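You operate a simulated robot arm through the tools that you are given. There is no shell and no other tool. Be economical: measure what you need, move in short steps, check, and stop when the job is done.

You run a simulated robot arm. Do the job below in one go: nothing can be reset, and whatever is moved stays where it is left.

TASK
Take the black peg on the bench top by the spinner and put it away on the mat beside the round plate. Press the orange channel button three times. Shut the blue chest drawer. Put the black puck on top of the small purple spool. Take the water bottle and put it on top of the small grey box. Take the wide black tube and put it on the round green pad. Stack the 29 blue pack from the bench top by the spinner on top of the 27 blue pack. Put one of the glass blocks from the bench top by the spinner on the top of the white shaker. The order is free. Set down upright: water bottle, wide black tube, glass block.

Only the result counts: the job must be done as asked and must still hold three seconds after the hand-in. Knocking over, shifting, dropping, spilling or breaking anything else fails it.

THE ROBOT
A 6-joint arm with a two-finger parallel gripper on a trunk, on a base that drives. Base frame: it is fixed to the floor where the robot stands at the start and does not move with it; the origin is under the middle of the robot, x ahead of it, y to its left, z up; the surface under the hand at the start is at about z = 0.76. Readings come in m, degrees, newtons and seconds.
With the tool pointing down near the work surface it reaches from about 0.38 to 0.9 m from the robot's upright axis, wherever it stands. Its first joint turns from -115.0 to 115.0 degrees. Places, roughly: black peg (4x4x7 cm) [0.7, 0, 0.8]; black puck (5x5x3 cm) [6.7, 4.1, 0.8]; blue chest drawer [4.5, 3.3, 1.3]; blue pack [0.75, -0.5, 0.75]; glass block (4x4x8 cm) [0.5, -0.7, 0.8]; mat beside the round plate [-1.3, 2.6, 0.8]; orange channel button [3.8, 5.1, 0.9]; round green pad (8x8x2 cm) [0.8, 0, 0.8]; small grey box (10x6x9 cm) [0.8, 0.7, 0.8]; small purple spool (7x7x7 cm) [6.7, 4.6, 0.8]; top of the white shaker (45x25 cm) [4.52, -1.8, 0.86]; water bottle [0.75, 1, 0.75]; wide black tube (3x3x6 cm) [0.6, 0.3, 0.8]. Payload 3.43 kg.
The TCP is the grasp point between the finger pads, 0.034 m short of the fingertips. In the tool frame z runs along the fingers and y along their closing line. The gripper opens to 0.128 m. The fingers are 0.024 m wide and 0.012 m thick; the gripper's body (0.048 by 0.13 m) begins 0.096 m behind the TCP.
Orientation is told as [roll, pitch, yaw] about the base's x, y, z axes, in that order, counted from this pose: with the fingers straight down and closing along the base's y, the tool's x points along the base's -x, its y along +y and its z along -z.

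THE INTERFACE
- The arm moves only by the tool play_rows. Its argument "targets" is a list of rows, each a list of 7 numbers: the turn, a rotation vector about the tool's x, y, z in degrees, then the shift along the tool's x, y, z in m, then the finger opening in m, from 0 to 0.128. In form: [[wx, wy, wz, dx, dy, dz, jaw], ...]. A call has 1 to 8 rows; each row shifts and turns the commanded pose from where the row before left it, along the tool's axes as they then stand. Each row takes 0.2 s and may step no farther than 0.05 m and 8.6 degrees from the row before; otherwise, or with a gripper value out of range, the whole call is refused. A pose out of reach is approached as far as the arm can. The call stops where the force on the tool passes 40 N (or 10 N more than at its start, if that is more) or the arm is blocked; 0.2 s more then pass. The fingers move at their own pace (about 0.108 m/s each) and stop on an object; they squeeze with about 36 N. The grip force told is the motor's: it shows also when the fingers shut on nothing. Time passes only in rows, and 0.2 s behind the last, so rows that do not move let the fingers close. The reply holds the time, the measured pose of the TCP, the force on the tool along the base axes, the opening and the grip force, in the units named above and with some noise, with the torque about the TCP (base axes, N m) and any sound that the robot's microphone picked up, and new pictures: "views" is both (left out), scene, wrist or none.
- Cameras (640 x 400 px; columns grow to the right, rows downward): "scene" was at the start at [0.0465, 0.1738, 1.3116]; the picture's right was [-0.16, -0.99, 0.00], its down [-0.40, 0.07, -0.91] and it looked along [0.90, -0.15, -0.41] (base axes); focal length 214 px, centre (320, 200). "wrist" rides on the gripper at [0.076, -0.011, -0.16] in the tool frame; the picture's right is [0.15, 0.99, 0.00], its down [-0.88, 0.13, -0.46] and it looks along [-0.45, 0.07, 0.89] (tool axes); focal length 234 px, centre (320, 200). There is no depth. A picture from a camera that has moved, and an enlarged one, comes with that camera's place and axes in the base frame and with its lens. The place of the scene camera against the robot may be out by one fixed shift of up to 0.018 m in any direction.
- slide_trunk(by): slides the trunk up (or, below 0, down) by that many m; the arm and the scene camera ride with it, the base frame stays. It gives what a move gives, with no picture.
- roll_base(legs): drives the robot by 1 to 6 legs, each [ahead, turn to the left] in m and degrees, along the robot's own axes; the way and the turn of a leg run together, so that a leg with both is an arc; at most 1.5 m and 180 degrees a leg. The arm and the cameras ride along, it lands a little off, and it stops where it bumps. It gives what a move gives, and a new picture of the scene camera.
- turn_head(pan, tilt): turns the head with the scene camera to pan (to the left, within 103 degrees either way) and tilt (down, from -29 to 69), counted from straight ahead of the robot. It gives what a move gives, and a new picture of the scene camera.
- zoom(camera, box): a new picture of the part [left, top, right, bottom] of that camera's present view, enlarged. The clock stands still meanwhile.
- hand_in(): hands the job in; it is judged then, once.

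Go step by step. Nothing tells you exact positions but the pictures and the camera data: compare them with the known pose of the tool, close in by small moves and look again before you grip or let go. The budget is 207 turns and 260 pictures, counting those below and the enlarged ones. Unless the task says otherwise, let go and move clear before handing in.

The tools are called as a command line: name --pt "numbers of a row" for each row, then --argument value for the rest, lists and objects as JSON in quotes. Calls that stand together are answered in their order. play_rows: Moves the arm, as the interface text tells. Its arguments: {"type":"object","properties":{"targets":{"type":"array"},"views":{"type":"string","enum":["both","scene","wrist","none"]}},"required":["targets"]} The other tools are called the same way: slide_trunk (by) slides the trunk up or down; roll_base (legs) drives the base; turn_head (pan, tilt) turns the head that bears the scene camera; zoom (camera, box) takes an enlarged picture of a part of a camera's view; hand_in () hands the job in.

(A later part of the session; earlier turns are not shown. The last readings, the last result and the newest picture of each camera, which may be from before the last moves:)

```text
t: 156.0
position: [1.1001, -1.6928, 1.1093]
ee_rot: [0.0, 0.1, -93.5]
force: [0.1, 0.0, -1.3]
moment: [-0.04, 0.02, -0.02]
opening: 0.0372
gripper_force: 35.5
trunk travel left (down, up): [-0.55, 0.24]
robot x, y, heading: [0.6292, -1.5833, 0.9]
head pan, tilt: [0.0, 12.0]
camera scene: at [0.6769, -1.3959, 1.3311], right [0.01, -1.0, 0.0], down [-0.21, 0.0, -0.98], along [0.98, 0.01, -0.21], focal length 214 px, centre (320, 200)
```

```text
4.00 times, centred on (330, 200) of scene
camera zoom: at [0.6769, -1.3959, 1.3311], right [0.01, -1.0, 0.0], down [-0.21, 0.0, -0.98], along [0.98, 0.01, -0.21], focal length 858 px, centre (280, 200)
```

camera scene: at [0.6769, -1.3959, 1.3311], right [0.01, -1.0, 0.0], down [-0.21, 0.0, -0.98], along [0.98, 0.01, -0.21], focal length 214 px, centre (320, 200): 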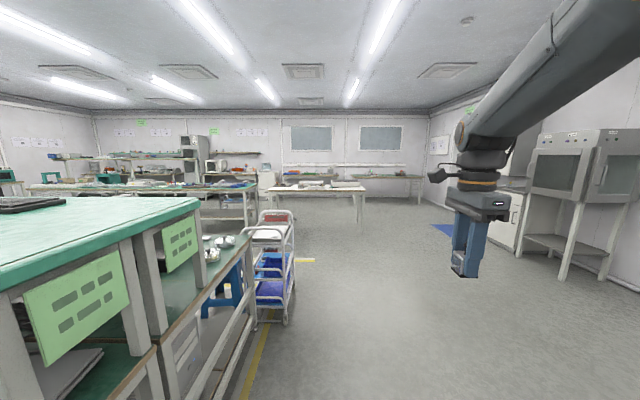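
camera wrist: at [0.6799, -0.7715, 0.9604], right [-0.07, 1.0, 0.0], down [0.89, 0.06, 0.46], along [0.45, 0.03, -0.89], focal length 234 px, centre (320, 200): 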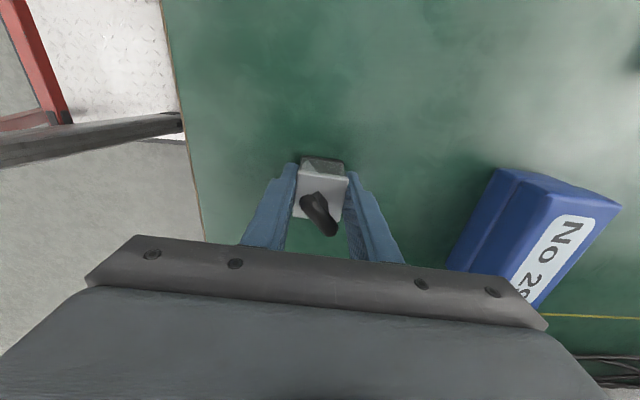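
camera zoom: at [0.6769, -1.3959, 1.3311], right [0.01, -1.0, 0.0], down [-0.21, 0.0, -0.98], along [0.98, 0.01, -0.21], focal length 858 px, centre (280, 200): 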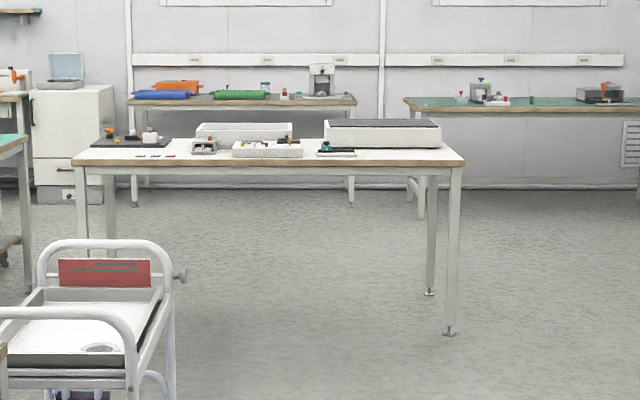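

Shaker top spans roughly y -1.55…-2.05, x ≈ 4.4–4.65. Drive forward to x≈3.73.

roll_base --legs '[[0, -4], [1.5, 0], [1.5, 0], [0.1, 3]]'

turn_head --pan -10 --tilt 35

```text
t: 171.8
position: [4.2298, -1.893, 1.1092]
ee_rot: [0.0, 0.0, -94.5]
force: [0.2, -0.6, -0.4]
moment: [-0.01, 0.02, -0.02]
opening: 0.0372
gripper_force: 35.9
trunk travel left (down, up): [-0.55, 0.24]
robot x, y, heading: [3.7625, -1.7745, -0.2]
head pan, tilt: [0.0, 12.0]
camera scene: at [3.813, -1.5866, 1.3311], right [-0.01, -1.0, 0.0], down [-0.21, 0.0, -0.98], along [0.98, -0.01, -0.21], focal length 214 px, centre (320, 200)
```

scene: 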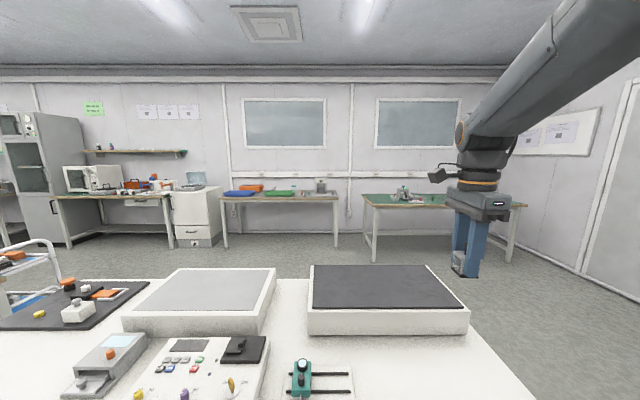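

```text
t: 172.7
position: [4.2297, -1.8919, 1.1081]
ee_rot: [0.0, 0.1, -94.6]
force: [0.8, 0.3, -1.2]
moment: [-0.04, -0.01, 0.03]
opening: 0.0373
gripper_force: 35.5
trunk travel left (down, up): [-0.55, 0.24]
robot x, y, heading: [3.7633, -1.7752, -0.4]
head pan, tilt: [-10.0, 35.0]
camera scene: at [3.8065, -1.6019, 1.2943], right [-0.18, -0.98, 0.0], down [-0.56, 0.1, -0.82], along [0.81, -0.15, -0.57], focal length 214 px, centre (320, 200)
```

scene: 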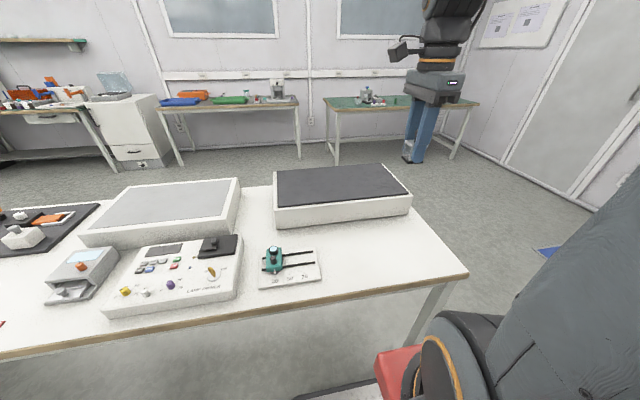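

The dark-topped white shaker is centred at (4.51, -1.80). Moving the block over it.

play_rows --pt "0 0 0 0.019 0.0437 0.01 0.025" --pt "0 0 0 0.019 0.0437 0.01 0.025" --pt "0 0 0 0.019 0.0437 0.01 0.025" --pt "0 0 0 0.019 0.0437 0.01 0.025" --pt "0 0 0 0.019 0.0437 0.01 0.025" --pt "0 0 0 0.019 0.0437 0.01 0.025" --pt "0 0 0 0 0 0.045 0.025" --pt "0 0 0 0 0 0.045 0.025"

```text
t: 174.5
position: [4.5006, -1.8006, 0.9592]
ee_rot: [0.1, 0.0, -94.6]
force: [0.1, -0.1, -0.1]
moment: [0.04, -0.04, -0.02]
opening: 0.0373
gripper_force: 36.0
trunk travel left (down, up): [-0.55, 0.24]
robot x, y, heading: [3.7664, -1.7788, -0.4]
head pan, tilt: [-10.0, 35.0]
camera scene: at [3.8062, -1.6018, 1.2942], right [-0.18, -0.98, 0.0], down [-0.56, 0.1, -0.82], along [0.81, -0.15, -0.57], focal length 214 px, centre (320, 200)
camera wrist: at [4.4956, -1.7246, 1.1186], right [1.0, 0.07, 0.0], down [0.06, -0.89, 0.46], along [0.03, -0.46, -0.89], focal length 234 px, centre (320, 200)
```

scene: 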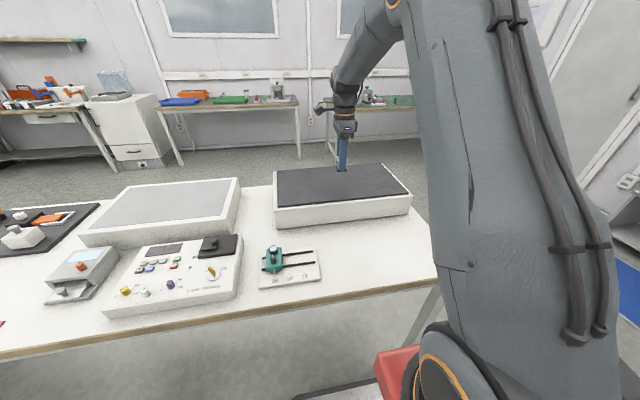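
wrist: 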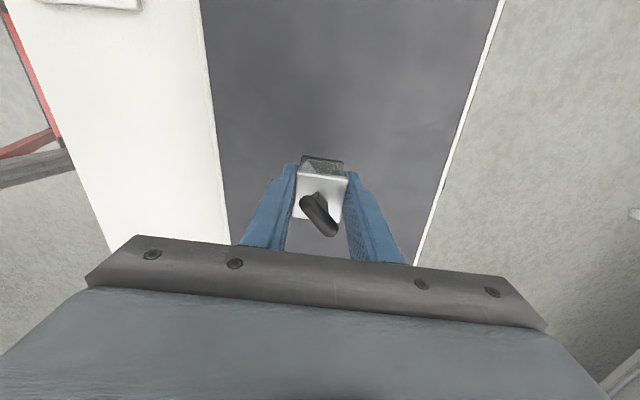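

Over the dark top, well inside its edges. Lowering.

play_rows --pt "0 0 0 0 0 0.03 0.025" --pt "0 0 0 0 0 0.018 0.025" --pt "0 0 0 0 0 0.003 0.025" --pt "0 0 0 0 0 0.003 0.025" --pt "0 0 0 0 0 0.0 0.025" --views "none"

play_rows --pt "0 0 0 0 0 0.002 0.025" --pt "0 0 0 0 0 0.002 0.025" --pt "0 0 0 0 0 0.0 0.025" --views "none"

```text
t: 175.7
position: [4.5015, -1.8, 0.9058]
ee_rot: [-0.1, 0.0, -94.6]
force: [0.0, 0.7, -1.3]
moment: [0.02, -0.03, -0.02]
opening: 0.0373
gripper_force: 35.9
trunk travel left (down, up): [-0.55, 0.24]
robot x, y, heading: [3.7666, -1.7745, -0.2]
head pan, tilt: [-10.0, 35.0]
```

```text
t: 176.5
position: [4.5019, -1.8014, 0.903]
ee_rot: [0.0, 0.0, -94.6]
force: [-5.1, 0.3, 13.9]
moment: [-0.04, 0.31, -0.02]
opening: 0.0372
gripper_force: 35.8
trunk travel left (down, up): [-0.55, 0.24]
robot x, y, heading: [3.7628, -1.7716, -0.2]
head pan, tilt: [-10.0, 35.0]
```

Contact. Release and rise straight up.

play_rows --pt "0 0 0 0 0 -0.001 0.025" --pt "0 0 0 0 0 0 0.09" --pt "0 0 0 0 0 0 0.09" --pt "0 0 0 0 0 -0.045 0.09" --pt "0 0 0 0 0 -0.048 0.09" --pt "0 0 0 0 0 -0.048 0.09" --pt "0 0 0 0 -0.03 -0.03 0.09" --views "wrist"

```text
t: 178.1
position: [4.4703, -1.7986, 1.0725]
ee_rot: [-0.1, 0.0, -94.6]
force: [-0.6, 0.8, -0.2]
moment: [-0.01, 0.06, -0.03]
opening: 0.0899
gripper_force: 0.2
trunk travel left (down, up): [-0.55, 0.24]
robot x, y, heading: [3.7622, -1.7744, -0.2]
head pan, tilt: [-10.0, 35.0]
camera wrist: at [4.4673, -1.7228, 1.2313], right [1.0, 0.07, 0.0], down [0.06, -0.89, 0.46], along [0.03, -0.46, -0.89], focal length 234 px, centre (320, 200)
```

wrist: 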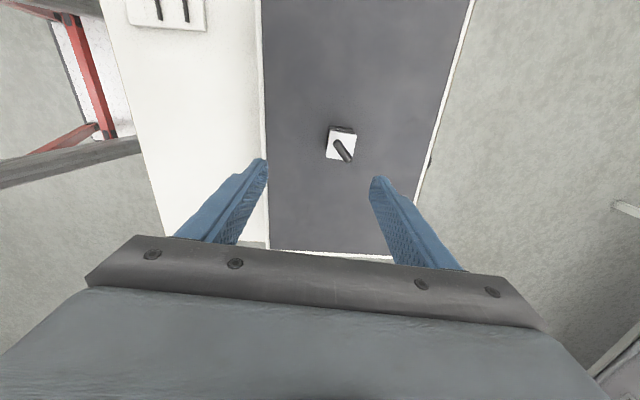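

The glass block stands on the shaker. I'll retract, straighten the tool, and look left for the next places.

play_rows --pt "0 0 0 0 -0.045 -0.01 0.09" --pt "0 0 0 0 -0.045 -0.01 0.09" --pt "0 0 0 0 -0.045 -0.01 0.09" --pt "0 0 0 0 -0.045 -0.01 0.09" --pt "0 0 0 0 -0.045 -0.01 0.09" --pt "0 0 -8.5 0 0 0 0.09" --pt "0 0 -8.5 0 0 0 0.09" --pt "0 0 -8.5 0 0 0 0.09" --views "none"

play_rows --pt "0 0 -8.5 0 0 0 0.09" --pt "0 0 -8.5 0 0 0 0.09" --pt "0 0 -8.5 0 0 0 0.09" --pt "0 0 -8.5 0 0 0 0.09" --pt "0 0 -8.5 0 0 0 0.09" --pt "0 0 -8.5 0 0 0 0.09" --pt "0 0 -8.5 0 0 0 0.09" --pt "0 0 -8.5 0 0 0 0.09" --views "none"

turn_head --pan 75 --tilt 12

turn_head --pan 15 --tilt 12

```text
t: 179.9
position: [4.2468, -1.7789, 1.1235]
ee_rot: [0.0, 0.0, -69.0]
force: [0.5, 0.7, -0.6]
moment: [-0.02, 0.02, 0.0]
opening: 0.0899
gripper_force: 0.0
trunk travel left (down, up): [-0.55, 0.24]
robot x, y, heading: [3.7624, -1.7768, -0.3]
head pan, tilt: [-10.0, 35.0]
```

```text
t: 181.7
position: [4.245, -1.7784, 1.124]
ee_rot: [0.0, 0.0, -0.9]
force: [-0.4, 0.2, -0.4]
moment: [-0.01, 0.03, 0.0]
opening: 0.09
gripper_force: 0.1
trunk travel left (down, up): [-0.55, 0.24]
robot x, y, heading: [3.7618, -1.7778, -0.1]
head pan, tilt: [-10.0, 35.0]
```

```text
t: 183.3
position: [4.2457, -1.7792, 1.1219]
ee_rot: [0.0, 0.0, -1.2]
force: [0.6, -0.2, 0.5]
moment: [-0.01, -0.02, 0.01]
opening: 0.0901
gripper_force: 0.0
trunk travel left (down, up): [-0.55, 0.24]
robot x, y, heading: [3.76, -1.7787, -0.2]
head pan, tilt: [75.0, 12.0]
camera scene: at [3.7445, -1.4962, 1.3311], right [0.96, -0.26, 0.0], down [-0.06, -0.2, -0.98], along [0.26, 0.94, -0.21], focal length 214 px, centre (320, 200)
```

scene: 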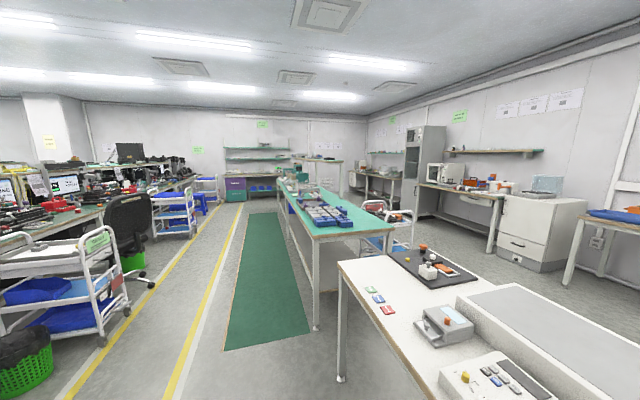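

```text
t: 184.6
position: [4.2467, -1.7796, 1.1235]
ee_rot: [0.1, 0.0, -1.2]
force: [-0.4, 0.5, -0.1]
moment: [-0.02, 0.03, 0.01]
opening: 0.0901
gripper_force: 0.1
trunk travel left (down, up): [-0.55, 0.24]
robot x, y, heading: [3.7636, -1.7742, -0.3]
head pan, tilt: [15.0, 12.0]
camera scene: at [3.81, -1.5624, 1.3311], right [0.25, -0.97, 0.0], down [-0.2, -0.05, -0.98], along [0.95, 0.25, -0.21], focal length 214 px, centre (320, 200)
```

scene: 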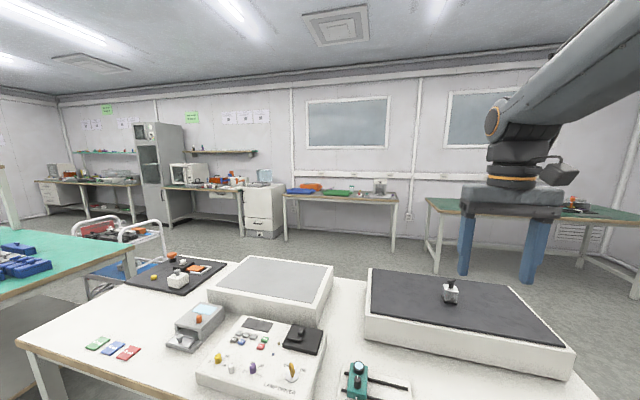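

turn_head --pan 80 --tilt 5

zoom --camera "scene" --box '[220, 100, 460, 250]'

```text
t: 186.0
position: [4.246, -1.7785, 1.1222]
ee_rot: [0.1, -0.1, -1.1]
force: [0.3, -0.3, 0.5]
moment: [-0.02, 0.05, -0.04]
opening: 0.0901
gripper_force: 0.1
trunk travel left (down, up): [-0.55, 0.24]
robot x, y, heading: [3.765, -1.7757, -0.3]
head pan, tilt: [80.0, 5.0]
camera scene: at [3.7363, -1.4958, 1.3424], right [0.98, -0.18, 0.0], down [-0.02, -0.09, -1.0], along [0.18, 0.98, -0.09], focal length 214 px, centre (320, 200)
```

scene: 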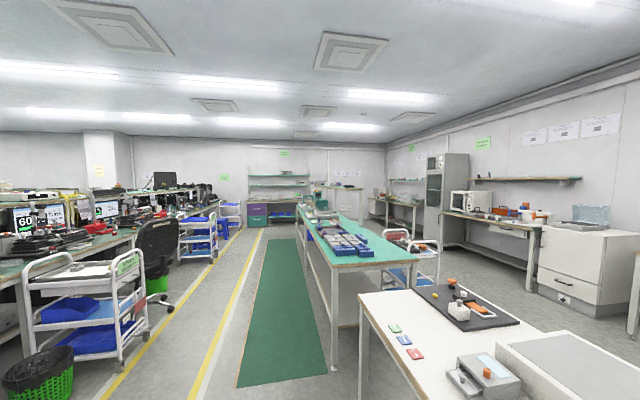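

```text
2.67 times, centred on (340, 175) of scene
camera zoom: at [3.7363, -1.4958, 1.3424], right [0.98, -0.18, 0.0], down [-0.02, -0.09, -1.0], along [0.18, 0.98, -0.09], focal length 572 px, centre (267, 267)
```

zoom: 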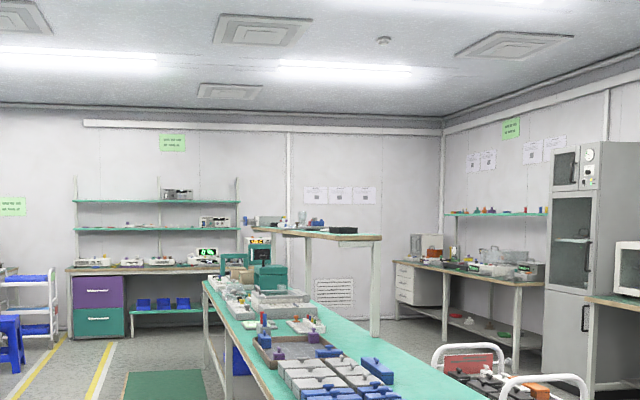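

The drawer chest is on the shelf of the green bench at x≈4.5, the corridor along x≈3.4 is free. I'll back off, turn left and drive up to y≈2.2.

roll_base --legs '[[-0.36, 0], [0, 90.3], [1.5, 0], [1.5, 0], [1.0, 0]]'

turn_head --pan -35 --tilt 10

```text
t: 210.8
position: [3.3193, 2.6722, 1.124]
ee_rot: [0.0, 0.0, 91.1]
force: [-0.5, 0.0, 0.0]
moment: [0.03, -0.01, 0.0]
opening: 0.0899
gripper_force: 0.1
trunk travel left (down, up): [-0.55, 0.24]
robot x, y, heading: [3.3345, 2.187, 91.7]
head pan, tilt: [80.0, 5.0]
camera scene: at [3.0518, 2.1432, 1.3424], right [0.14, 0.99, 0.0], down [0.09, -0.01, -1.0], along [-0.99, 0.14, -0.09], focal length 214 px, centre (320, 200)
```

scene: 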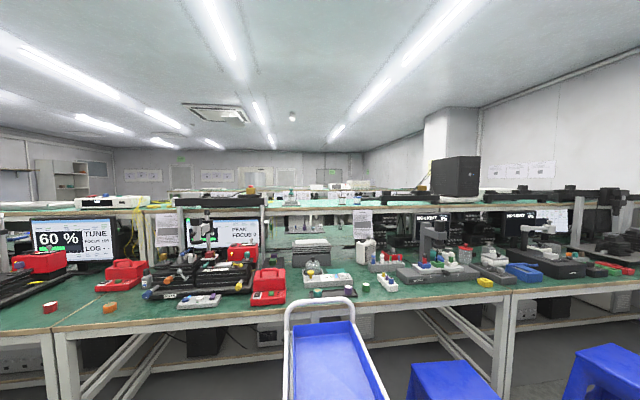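

```text
t: 212.7
position: [3.3183, 2.673, 1.1236]
ee_rot: [0.0, -0.1, 91.1]
force: [0.6, 0.1, -0.9]
moment: [0.01, 0.01, 0.02]
opening: 0.09
gripper_force: 0.0
trunk travel left (down, up): [-0.55, 0.24]
robot x, y, heading: [3.3341, 2.1888, 91.6]
head pan, tilt: [-35.0, 10.0]
camera scene: at [3.1934, 2.2083, 1.3343], right [0.84, -0.55, 0.0], down [-0.09, -0.15, -0.98], along [0.54, 0.83, -0.17], focal length 214 px, centre (320, 200)
```

scene: 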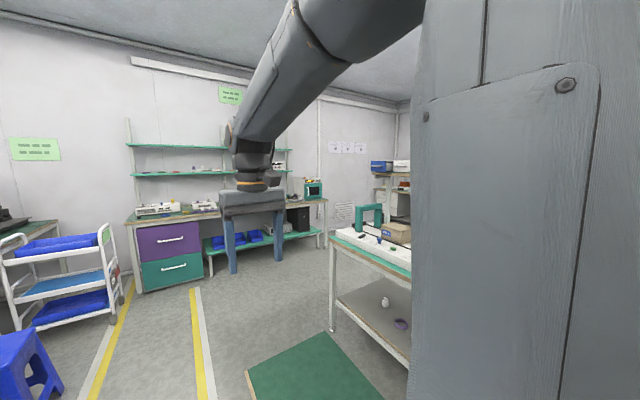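

zoom --camera "scene" --box '[270, 140, 430, 260]'

```text
3.33 times, centred on (350, 200) of scene
camera zoom: at [3.1934, 2.2083, 1.3343], right [0.84, -0.55, 0.0], down [-0.09, -0.15, -0.98], along [0.54, 0.83, -0.17], focal length 715 px, centre (220, 200)
```

zoom: 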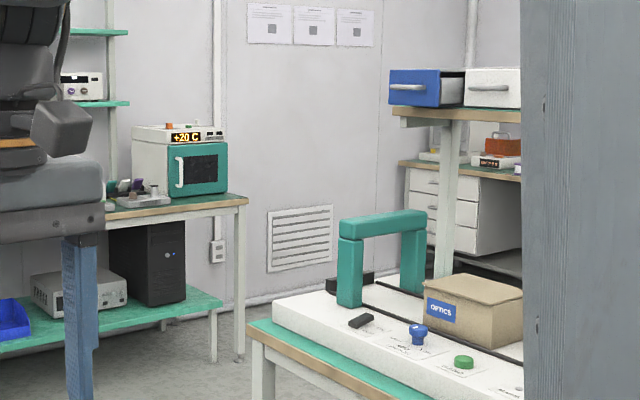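

The blue drawer is pulled out toward −x on the shelf (front ≈ (4.4, 3.3, 1.31)). I'll drive level with it and face it.

roll_base --legs '[[1.1, 0], [0, -91.7], [0.1, 0]]'

turn_head --pan 0 --tilt 10

```text
t: 223.0
position: [3.8817, 3.3165, 1.1228]
ee_rot: [0.0, 0.0, 0.4]
force: [-0.5, -0.1, -0.4]
moment: [0.0, 0.0, 0.0]
opening: 0.0901
gripper_force: 0.0
trunk travel left (down, up): [-0.55, 0.24]
robot x, y, heading: [3.4005, 3.3073, 1.2]
head pan, tilt: [-35.0, 10.0]
camera scene: at [3.4284, 3.4448, 1.3344], right [-0.56, -0.83, 0.0], down [-0.14, 0.1, -0.98], along [0.82, -0.55, -0.17], focal length 214 px, centre (320, 200)
```

scene: 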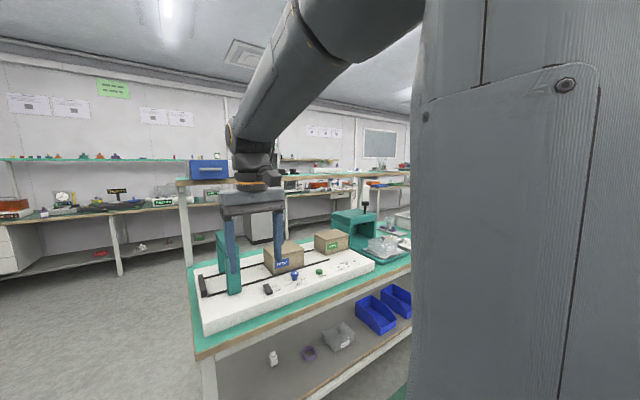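

```text
t: 224.0
position: [3.8826, 3.3171, 1.1234]
ee_rot: [0.0, 0.0, 0.4]
force: [0.1, -0.2, 0.5]
moment: [0.0, 0.04, 0.0]
opening: 0.0902
gripper_force: 0.1
trunk travel left (down, up): [-0.55, 0.24]
robot x, y, heading: [3.3994, 3.3059, 1.2]
head pan, tilt: [0.0, 10.0]
camera scene: at [3.4442, 3.4984, 1.3343], right [0.02, -1.0, 0.0], down [-0.17, 0.0, -0.98], along [0.98, 0.02, -0.17], focal length 214 px, centre (320, 200)
```

scene: 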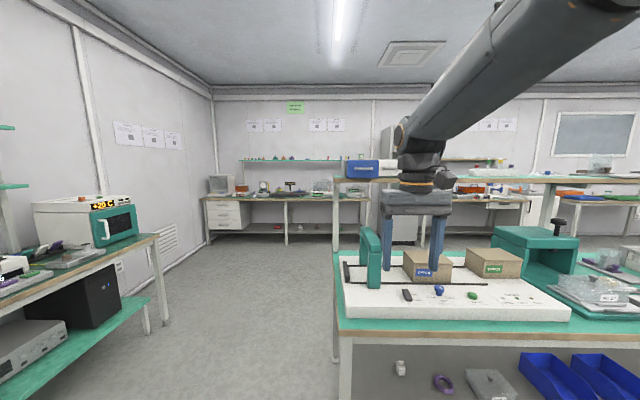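

zoom --camera "scene" --box '[320, 145, 420, 205]'

```text
6.40 times, centred on (370, 175) of scene
camera zoom: at [3.4442, 3.4984, 1.3343], right [0.02, -1.0, 0.0], down [-0.17, 0.0, -0.98], along [0.98, 0.02, -0.17], focal length 1373 px, centre (0, 360)
```

zoom: 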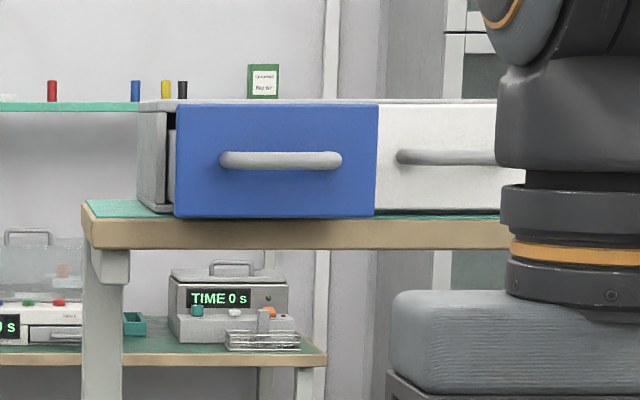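

Drawer front centre ≈ (4.44, 3.32, 1.31), panel z 1.27–1.35. I'll raise the trunk, reach forward and tilt the tool horizontal with the fingers closed.

slide_trunk --by 0.18

play_rows --pt "0 0 0 -0.045 0 -0.01 0.0" --pt "0 0 0 -0.045 0 -0.01 0.0" --pt "0 0 0 -0.045 0 -0.01 0.0" --pt "0 -8.5 0 0 0 0 0.0" --pt "0 -8.5 0 0 0 0 0.0" --pt "0 -8.5 0 0 0 0 0.0" --pt "0 -8.5 0 0 0 0 0.0" --pt "0 -8.5 0 0 0 0 0.0" --views "none"

play_rows --pt "0 -8.5 0 0 0 0 0.0" --pt "0 -8.5 0 0 0 0 0.0" --pt "0 -8.5 0 0 0 0 0.0" --pt "0 -8.5 0 0 0 0 0.0" --pt "0 -8.5 0 0 0 0 0.0" --pt "0 -5 0 0 0 0 0.0" --pt "0 0 0 0 0 0 0.0"

```text
t: 226.0
position: [3.8835, 3.3176, 1.3029]
ee_rot: [0.1, 0.0, 0.4]
force: [-0.2, 0.6, 0.0]
moment: [0.01, 0.02, -0.01]
opening: 0.0902
gripper_force: 0.0
trunk travel left (down, up): [-0.73, 0.06]
robot x, y, heading: [3.3991, 3.308, 1.0]
head pan, tilt: [0.0, 10.0]
```

```text
t: 227.8
position: [4.0186, 3.3181, 1.3337]
ee_rot: [0.1, -42.7, 0.4]
force: [1.5, -0.2, -0.2]
moment: [-0.03, 0.0, -0.02]
opening: 0.0002
gripper_force: 33.2
trunk travel left (down, up): [-0.73, 0.06]
robot x, y, heading: [3.4019, 3.3076, 1.2]
head pan, tilt: [0.0, 10.0]
```

```text
t: 229.4
position: [4.0194, 3.3164, 1.3338]
ee_rot: [-155.1, -89.8, 155.4]
force: [0.2, -0.1, -0.5]
moment: [0.0, 0.01, -0.02]
opening: 0.0001
gripper_force: 33.2
out of reach, approached as far as the arm can: row 2
trunk travel left (down, up): [-0.73, 0.06]
robot x, y, heading: [3.4005, 3.3063, 1.0]
head pan, tilt: [0.0, 10.0]
camera scene: at [3.3942, 3.4974, 1.5143], right [0.02, -1.0, 0.0], down [-0.17, 0.0, -0.98], along [0.98, 0.02, -0.17], focal length 214 px, centre (320, 200)
camera wrist: at [3.8599, 3.3025, 1.2575], right [-0.01, 0.99, -0.15], down [-0.46, 0.13, 0.88], along [0.89, 0.07, 0.45], focal length 234 px, centre (320, 200)
```

scene: 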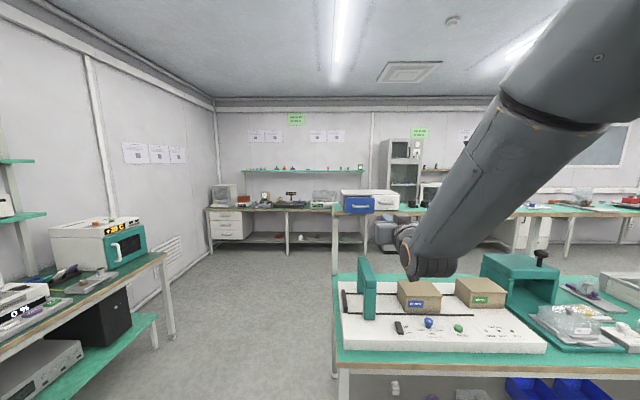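
wrist: 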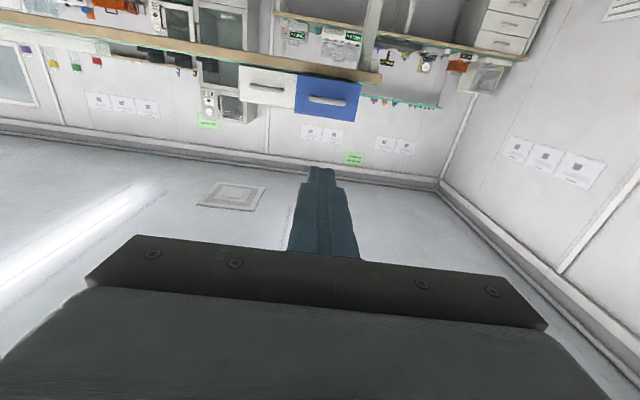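

Drawer panel seen by the wrist camera: z 1.26–1.33, y≈3.325. I'll roll 0.2 m ahead and align the fingertips just above the handle.

roll_base --legs '[[0.2, -1.0]]'

play_rows --pt "0 0 0 0.014 0.007 0 0.0" --pt "0 0 0 0 0 0 0.0"

```text
t: 231.0
position: [4.2177, 3.3087, 1.3338]
ee_rot: [-109.4, -90.1, 108.9]
force: [0.1, -0.1, -0.3]
moment: [0.0, -0.01, -0.02]
opening: 0.0001
gripper_force: 33.0
trunk travel left (down, up): [-0.73, 0.06]
robot x, y, heading: [3.598, 3.3093, 0.4]
head pan, tilt: [0.0, 10.0]
camera scene: at [3.597, 3.5002, 1.5144], right [0.01, -1.0, 0.0], down [-0.17, 0.0, -0.98], along [0.98, 0.01, -0.17], focal length 214 px, centre (320, 200)
```

scene: 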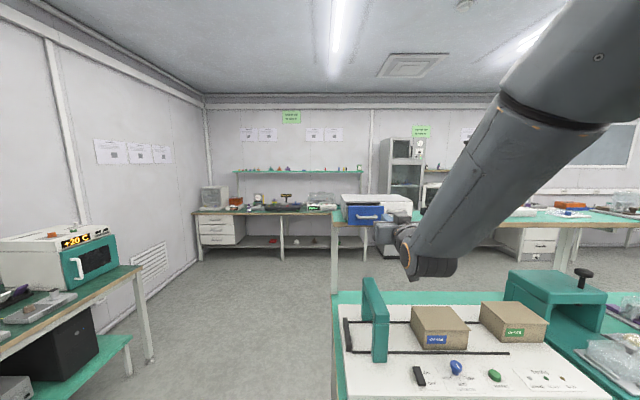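

```text
t: 231.6
position: [4.2196, 3.3169, 1.3199]
ee_rot: [-51.2, -89.9, 50.7]
force: [0.0, -0.3, 1.1]
moment: [0.0, 0.02, -0.02]
opening: 0.0
gripper_force: 33.1
trunk travel left (down, up): [-0.73, 0.06]
robot x, y, heading: [3.6004, 3.3113, 0.4]
head pan, tilt: [0.0, 10.0]
camera scene: at [3.5972, 3.5002, 1.5143], right [0.01, -1.0, 0.0], down [-0.17, 0.0, -0.98], along [0.98, 0.01, -0.17], focal length 214 px, centre (320, 200)
camera wrist: at [4.0608, 3.3057, 1.2434], right [0.01, 0.99, -0.15], down [-0.45, 0.13, 0.88], along [0.89, 0.06, 0.45], focal length 234 px, centre (320, 200)
```

scene: 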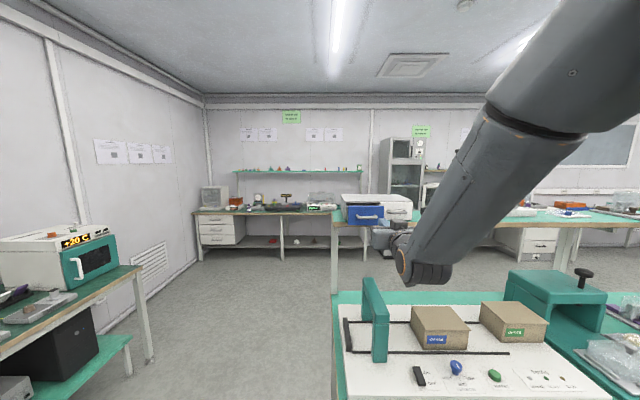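
wrist: 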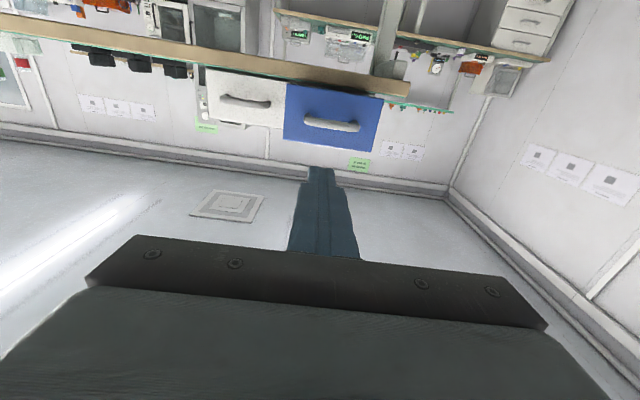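

Triangulated: handle at (4.356, 3.324, 1.289). I'll line up with the handle's middle and advance in small steps.

play_rows --pt "0 0 0 0.031 0.006 0 0.0" --pt "0 0 0 0 0 0.04 0.0" --pt "0 0 0 0 0 0.02 0.0" --pt "0 0 0 0 0 0 0.0" --views "wrist"

```text
t: 232.6
position: [4.2797, 3.3219, 1.2891]
ee_rot: [-49.0, -89.9, 48.5]
force: [-0.3, 0.0, -0.2]
moment: [0.01, 0.01, 0.01]
opening: 0.0
gripper_force: 33.1
trunk travel left (down, up): [-0.73, 0.06]
robot x, y, heading: [3.6017, 3.3118, 0.2]
head pan, tilt: [0.0, 10.0]
camera wrist: at [4.1215, 3.3102, 1.2141], right [0.01, 0.99, -0.15], down [-0.45, 0.13, 0.88], along [0.89, 0.06, 0.45], focal length 234 px, centre (320, 200)
```

wrist: 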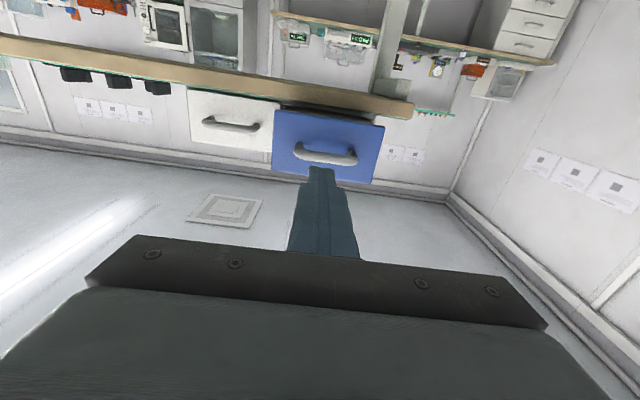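

play_rows --pt "0 0 0 0.005 0.002 0.01 0.0" --pt "0 0 0 0 0 0.01 0.0" --pt "0 0 0 0 0 0.01 0.0" --pt "0 0 0 0 0 0.01 0.0" --pt "0 0 0 0 0 0.01 0.0" --pt "0 0 0 0 0 0.01 0.0" --views "wrist"

```text
t: 234.0
position: [4.3372, 3.3232, 1.2831]
ee_rot: [-134.2, -89.9, 133.9]
force: [-0.5, -0.7, 0.2]
moment: [0.02, 0.01, -0.01]
opening: 0.0
gripper_force: 33.6
trunk travel left (down, up): [-0.73, 0.06]
robot x, y, heading: [3.5999, 3.3114, 0.4]
head pan, tilt: [0.0, 10.0]
camera wrist: at [4.1796, 3.313, 1.2077], right [0.01, 0.99, -0.15], down [-0.46, 0.13, 0.88], along [0.89, 0.06, 0.45], focal length 234 px, centre (320, 200)
```

wrist: 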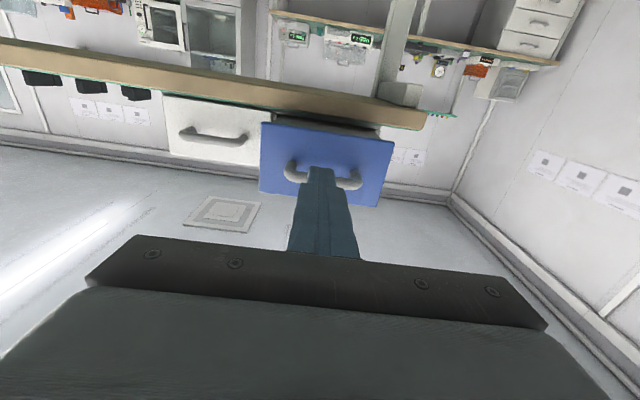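

Fingertips are right at the handle. Keep pushing.

play_rows --pt "0 0 0 0 0 0.01 0.0" --pt "0 0 0 0 0 0.01 0.0" --pt "0 0 0 0 0 0.01 0.0" --pt "0 0 0 0 0 0.01 0.0" --pt "0 0 0 0 0 0.0 0.0" --views "wrist"

```text
t: 235.2
position: [4.3786, 3.3233, 1.2839]
ee_rot: [-64.4, -90.0, 64.0]
force: [0.0, 0.6, 0.2]
moment: [0.02, -0.01, 0.0]
opening: 0.0001
gripper_force: 32.6
trunk travel left (down, up): [-0.73, 0.06]
robot x, y, heading: [3.5994, 3.3139, 0.6]
head pan, tilt: [0.0, 10.0]
camera wrist: at [4.2205, 3.312, 1.2078], right [0.01, 0.99, -0.15], down [-0.45, 0.13, 0.88], along [0.89, 0.06, 0.45], focal length 234 px, centre (320, 200)
```

wrist: 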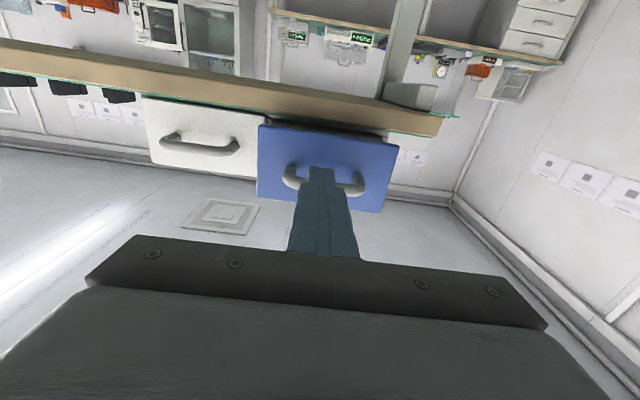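

The drawer is moving in with the push. Continue.

play_rows --pt "0 0 0 0 0 0.01 0.0" --pt "0 0 0 0 0 0.008 0.0" --pt "0 0 0 0 0 0.006 0.0" --pt "0 0 0 0 0 0.006 0.0" --pt "0 0 0 0 0 0.0 0.0" --views "wrist"

```text
t: 236.4
position: [4.4094, 3.3233, 1.2836]
ee_rot: [-87.3, -90.1, 86.9]
force: [-0.4, -0.7, 0.6]
moment: [0.06, -0.01, -0.01]
opening: 0.0
gripper_force: 32.4
trunk travel left (down, up): [-0.73, 0.06]
robot x, y, heading: [3.5965, 3.3096, 0.5]
head pan, tilt: [0.0, 10.0]
camera wrist: at [4.2503, 3.3121, 1.2075], right [0.01, 0.99, -0.15], down [-0.45, 0.13, 0.88], along [0.89, 0.06, 0.45], focal length 234 px, centre (320, 200)
```

wrist: 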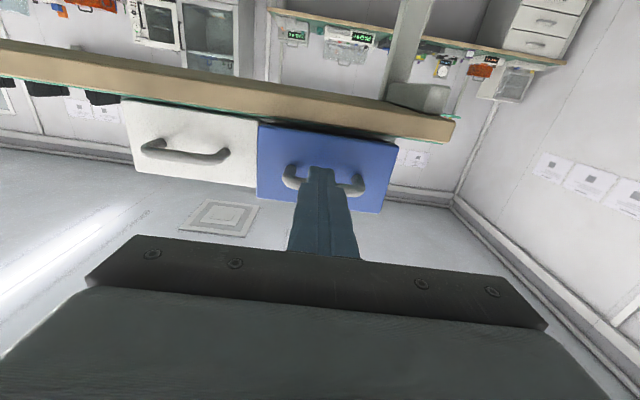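

play_rows --pt "0 0 0 0 0 0.005 0.0" --pt "0 0 0 0 0 0.005 0.0" --pt "0 0 0 0 0 0.0 0.0" --views "wrist"

```text
t: 237.2
position: [4.4206, 3.3228, 1.2839]
ee_rot: [-131.1, -90.0, 130.7]
force: [0.5, 0.2, 0.5]
moment: [-0.02, 0.0, -0.02]
opening: 0.0
gripper_force: 32.2
trunk travel left (down, up): [-0.73, 0.06]
robot x, y, heading: [3.5987, 3.3111, 0.2]
head pan, tilt: [0.0, 10.0]
camera wrist: at [4.2601, 3.3124, 1.2083], right [0.01, 0.99, -0.15], down [-0.46, 0.13, 0.88], along [0.89, 0.06, 0.45], focal length 234 px, centre (320, 200)
```

wrist: 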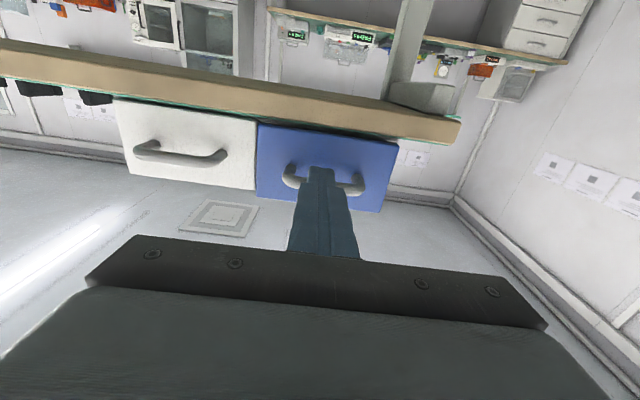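

play_rows --pt "0 0 0 0 0 0.004 0.0" --pt "0 0 0 0 0 0.004 0.0" --pt "0 0 0 0 0 0.0 0.0" --views "none"

zoom --camera "wrist" --box '[200, 90, 420, 220]'

```text
t: 238.0
position: [4.4267, 3.3225, 1.284]
ee_rot: [-46.4, -90.1, 46.0]
force: [-0.8, 0.4, -0.7]
moment: [0.03, 0.02, -0.03]
opening: 0.0
gripper_force: 32.8
trunk travel left (down, up): [-0.73, 0.06]
robot x, y, heading: [3.6001, 3.3159, 0.4]
head pan, tilt: [0.0, 10.0]
```

```text
2.91 times, centred on (310, 155) of wrist
camera zoom: at [4.2679, 3.3119, 1.2078], right [0.01, 0.99, -0.15], down [-0.45, 0.13, 0.88], along [0.89, 0.06, 0.45], focal length 681 px, centre (349, 331)
```

zoom: 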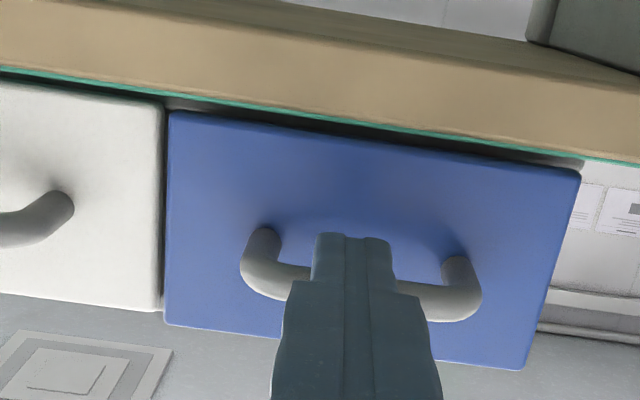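

Still a little proud of the white one. Continue by small steps until resistance.

play_rows --pt "0 0 0 0 0 0.004 0.0" --pt "0 0 0 0 0 0.003 0.0" --pt "0 0 0 0 0 0.003 0.0" --pt "0 0 0 0 0 0.0 0.0" --views "none"

zoom --camera "wrist" --box '[200, 90, 420, 220]'

```text
t: 239.0
position: [4.4349, 3.3239, 1.2837]
ee_rot: [-35.2, -89.9, 34.9]
force: [-23.1, 0.6, -2.5]
moment: [0.01, -0.15, 0.13]
opening: 0.0
gripper_force: 32.7
trunk travel left (down, up): [-0.73, 0.06]
robot x, y, heading: [3.603, 3.3105, 0.4]
head pan, tilt: [0.0, 10.0]
```

```text
2.91 times, centred on (310, 155) of wrist
camera zoom: at [4.2767, 3.3119, 1.208], right [0.01, 0.99, -0.15], down [-0.45, 0.13, 0.88], along [0.89, 0.06, 0.45], focal length 681 px, centre (349, 331)
```

zoom: 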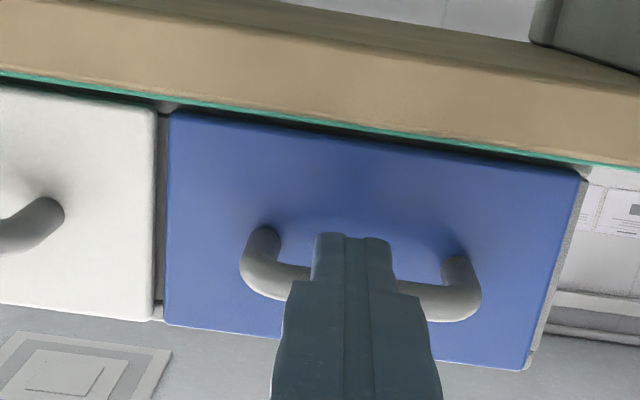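

Resistance reached and flush with the white drawer: shut. Back away, restore the tool and trunk.

play_rows --pt "0 0 0 0 0 -0.04 0.0" --pt "0 0 0 0 0 -0.048 0.0" --pt "0 0 0 0 0 -0.048 0.0" --pt "0 0 0 0 0 -0.048 0.0" --pt "0 0 0 0 0 -0.048 0.0" --pt "0 0 0 0 0 -0.048 0.0" --views "wrist"

play_rows --pt "0 8.5 0 0 0 0 0.0" --pt "0 8.5 0 0 0 0 0.0" --pt "0 8.5 0 0 0 0 0.0" --pt "0 8.5 0 0 0 0 0.0" --pt "0 8.5 0 0 0 0 0.0" --pt "0 8.5 0 0 0 0 0.0" --pt "0 8.5 0 0 0 0 0.0" --pt "0 8.5 0 0 0 0 0.0" --views "none"

play_rows --pt "0 8.5 0 0 0 0 0.0" --pt "0 8.5 0 0 0 0 0.0" --pt "0 5 0 0.0 0 0 0.0" --pt "0 0 0 0.04 0 0 0.0" --pt "0 0 0 0.04 0 0 0.0" --views "none"

roll_base --legs '[[-0.25, 0], [0, 89.6], [0.5, 0]]'

```text
t: 240.4
position: [4.1771, 3.3269, 1.2856]
ee_rot: [-26.2, -89.9, 25.6]
force: [0.4, -0.9, 0.0]
moment: [0.01, 0.0, 0.0]
opening: 0.0
gripper_force: 33.1
out of reach, approached as far as the arm can: row 6
trunk travel left (down, up): [-0.73, 0.06]
robot x, y, heading: [3.599, 3.3089, 0.4]
head pan, tilt: [0.0, 10.0]
camera wrist: at [4.0178, 3.3162, 1.2102], right [0.01, 0.99, -0.15], down [-0.45, 0.13, 0.88], along [0.89, 0.06, 0.45], focal length 234 px, centre (320, 200)
```

wrist: 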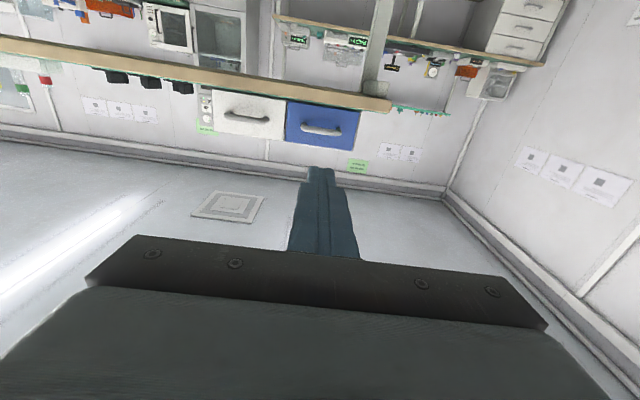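

```text
t: 242.2
position: [4.1783, 3.3253, 1.2872]
ee_rot: [0.0, -21.8, -0.5]
force: [-1.0, -0.4, 0.2]
moment: [0.01, -0.04, 0.01]
opening: 0.0002
gripper_force: 33.1
out of reach, approached as far as the arm can: row 5
trunk travel left (down, up): [-0.73, 0.06]
robot x, y, heading: [3.6014, 3.3107, 0.4]
head pan, tilt: [0.0, 10.0]
```

```text
t: 243.4
position: [4.0993, 3.3249, 1.2855]
ee_rot: [0.0, 0.1, -0.5]
force: [0.9, 0.1, 0.3]
moment: [0.01, 0.06, 0.03]
opening: 0.0
gripper_force: 33.1
trunk travel left (down, up): [-0.73, 0.06]
robot x, y, heading: [3.5973, 3.3116, 0.1]
head pan, tilt: [0.0, 10.0]
```

```text
t: 251.6
position: [3.3276, 4.3093, 1.2855]
ee_rot: [0.0, 0.0, 89.7]
force: [0.7, 0.1, -0.7]
moment: [0.02, 0.0, 0.04]
opening: 0.0
gripper_force: 32.8
trunk travel left (down, up): [-0.73, 0.06]
robot x, y, heading: [3.344, 3.8097, 90.3]
head pan, tilt: [0.0, 10.0]
camera scene: at [3.1517, 3.7992, 1.5143], right [1.0, 0.01, 0.0], down [0.0, -0.17, -0.98], along [-0.01, 0.98, -0.17], focal length 214 px, centre (320, 200)
```

scene: 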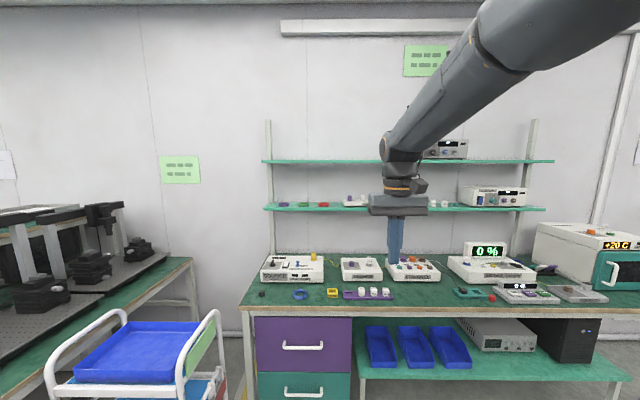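

zoom --camera "scene" --box '[330, 240, 570, 310]'

```text
2.67 times, centred on (450, 275) of scene
camera zoom: at [3.1517, 3.7992, 1.5143], right [1.0, 0.01, 0.0], down [0.0, -0.17, -0.98], along [-0.01, 0.98, -0.17], focal length 572 px, centre (-27, 0)
```

zoom: 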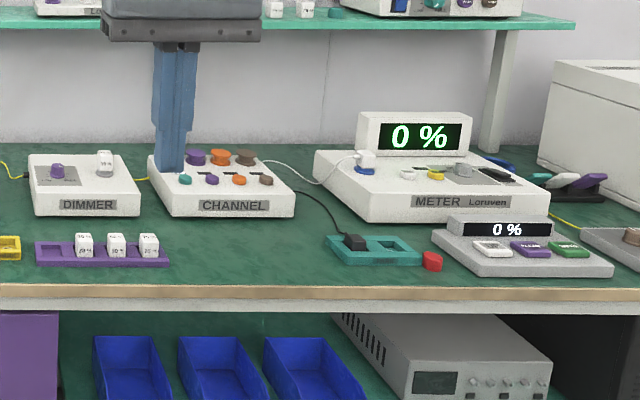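

The CHANNEL box has rear knobs and front buttons. I'll drive nearer and lower the trunk for a close look.

roll_base --legs '[[0, -45], [0.5, 0], [0, 45], [0.12, 0]]'

slide_trunk --by -0.18

play_rows --pt "0 0 0 -0.04 0 0 0.0" --pt "0 0 0 -0.04 0 0 0.0" --pt "0 0 0 0 0 0 0.0" --views "both"

```text
t: 259.5
position: [3.6621, 4.7858, 1.2859]
ee_rot: [-0.1, 0.1, 90.9]
force: [-0.2, -1.0, -0.1]
moment: [-0.02, 0.0, -0.01]
opening: 0.0
gripper_force: 33.5
trunk travel left (down, up): [-0.73, 0.06]
robot x, y, heading: [3.6889, 4.2844, 91.8]
head pan, tilt: [0.0, 10.0]
camera scene: at [3.4959, 4.2706, 1.5144], right [1.0, 0.03, 0.0], down [0.01, -0.17, -0.98], along [-0.03, 0.98, -0.17], focal length 214 px, centre (320, 200)
```

scene: 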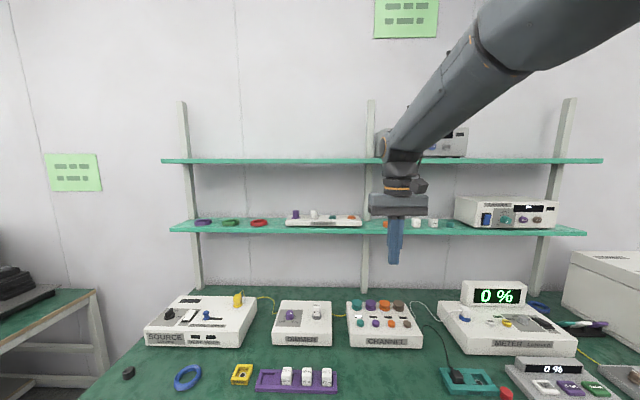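

```text
t: 261.5
position: [3.6609, 4.7854, 1.1053]
ee_rot: [0.0, 0.0, 90.9]
force: [-0.1, 1.2, 0.2]
moment: [0.03, -0.02, -0.01]
opening: 0.0002
gripper_force: 32.5
trunk travel left (down, up): [-0.55, 0.24]
robot x, y, heading: [3.6882, 4.286, 91.7]
head pan, tilt: [0.0, 10.0]
```

```text
t: 262.3
position: [3.6589, 4.8641, 1.1055]
ee_rot: [0.0, 0.0, 90.9]
force: [-0.1, 0.0, -0.5]
moment: [0.04, -0.02, 0.0]
opening: 0.0001
gripper_force: 32.9
trunk travel left (down, up): [-0.55, 0.24]
robot x, y, heading: [3.6863, 4.2829, 91.9]
head pan, tilt: [0.0, 10.0]
camera scene: at [3.4944, 4.3209, 1.3343], right [1.0, 0.03, 0.0], down [0.01, -0.17, -0.98], along [-0.03, 0.98, -0.17], focal length 214 px, centre (320, 200)
camera wrist: at [3.6722, 4.7877, 1.2643], right [-0.99, -0.16, 0.0], down [-0.14, 0.88, 0.46], along [-0.07, 0.45, -0.89], focal length 234 px, centre (320, 200)
```

scene: 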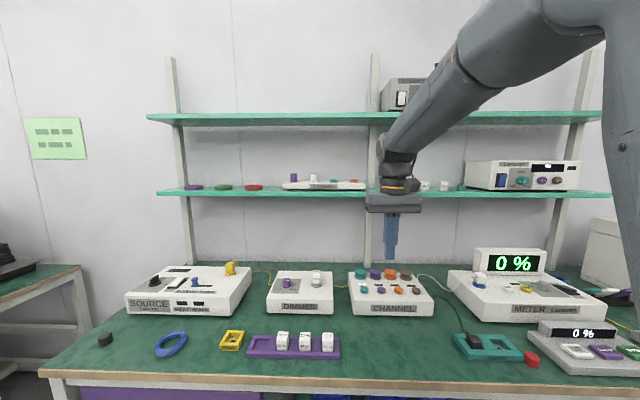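
wrist: 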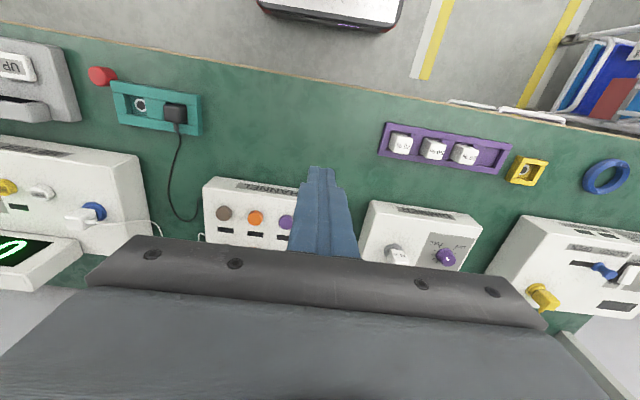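

zoom --camera "scene" --box '[330, 250, 450, 325]'

zoom --camera "wrist" --box '[190, 165, 370, 275]'

```text
5.33 times, centred on (390, 288) of scene
camera zoom: at [3.4944, 4.3209, 1.3343], right [1.0, 0.03, 0.0], down [0.01, -0.17, -0.98], along [-0.03, 0.98, -0.17], focal length 1144 px, centre (-53, -267)
```

zoom: 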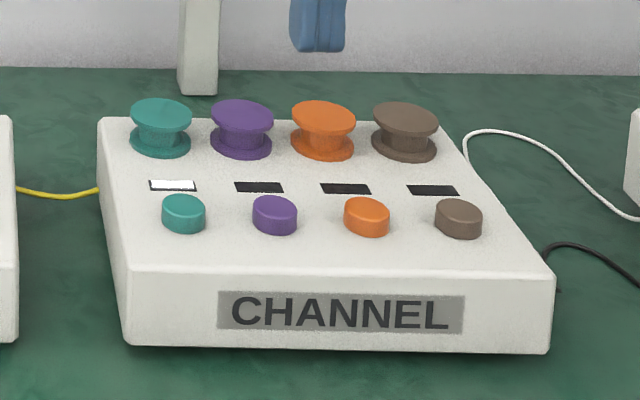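

```text
3.56 times, centred on (280, 220) of wrist
camera zoom: at [3.6722, 4.7877, 1.2643], right [-0.99, -0.16, 0.0], down [-0.14, 0.88, 0.46], along [-0.07, 0.45, -0.89], focal length 833 px, centre (462, 129)
```

zoom: 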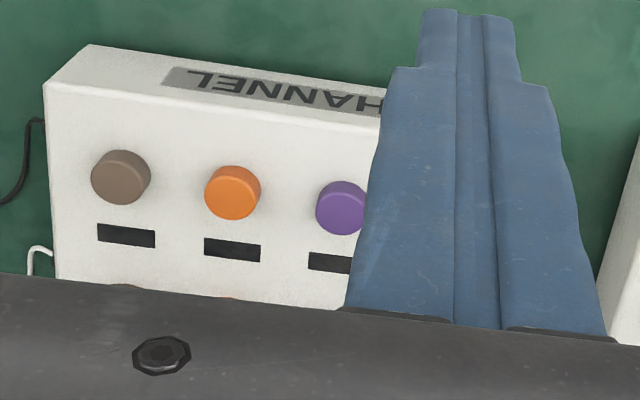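

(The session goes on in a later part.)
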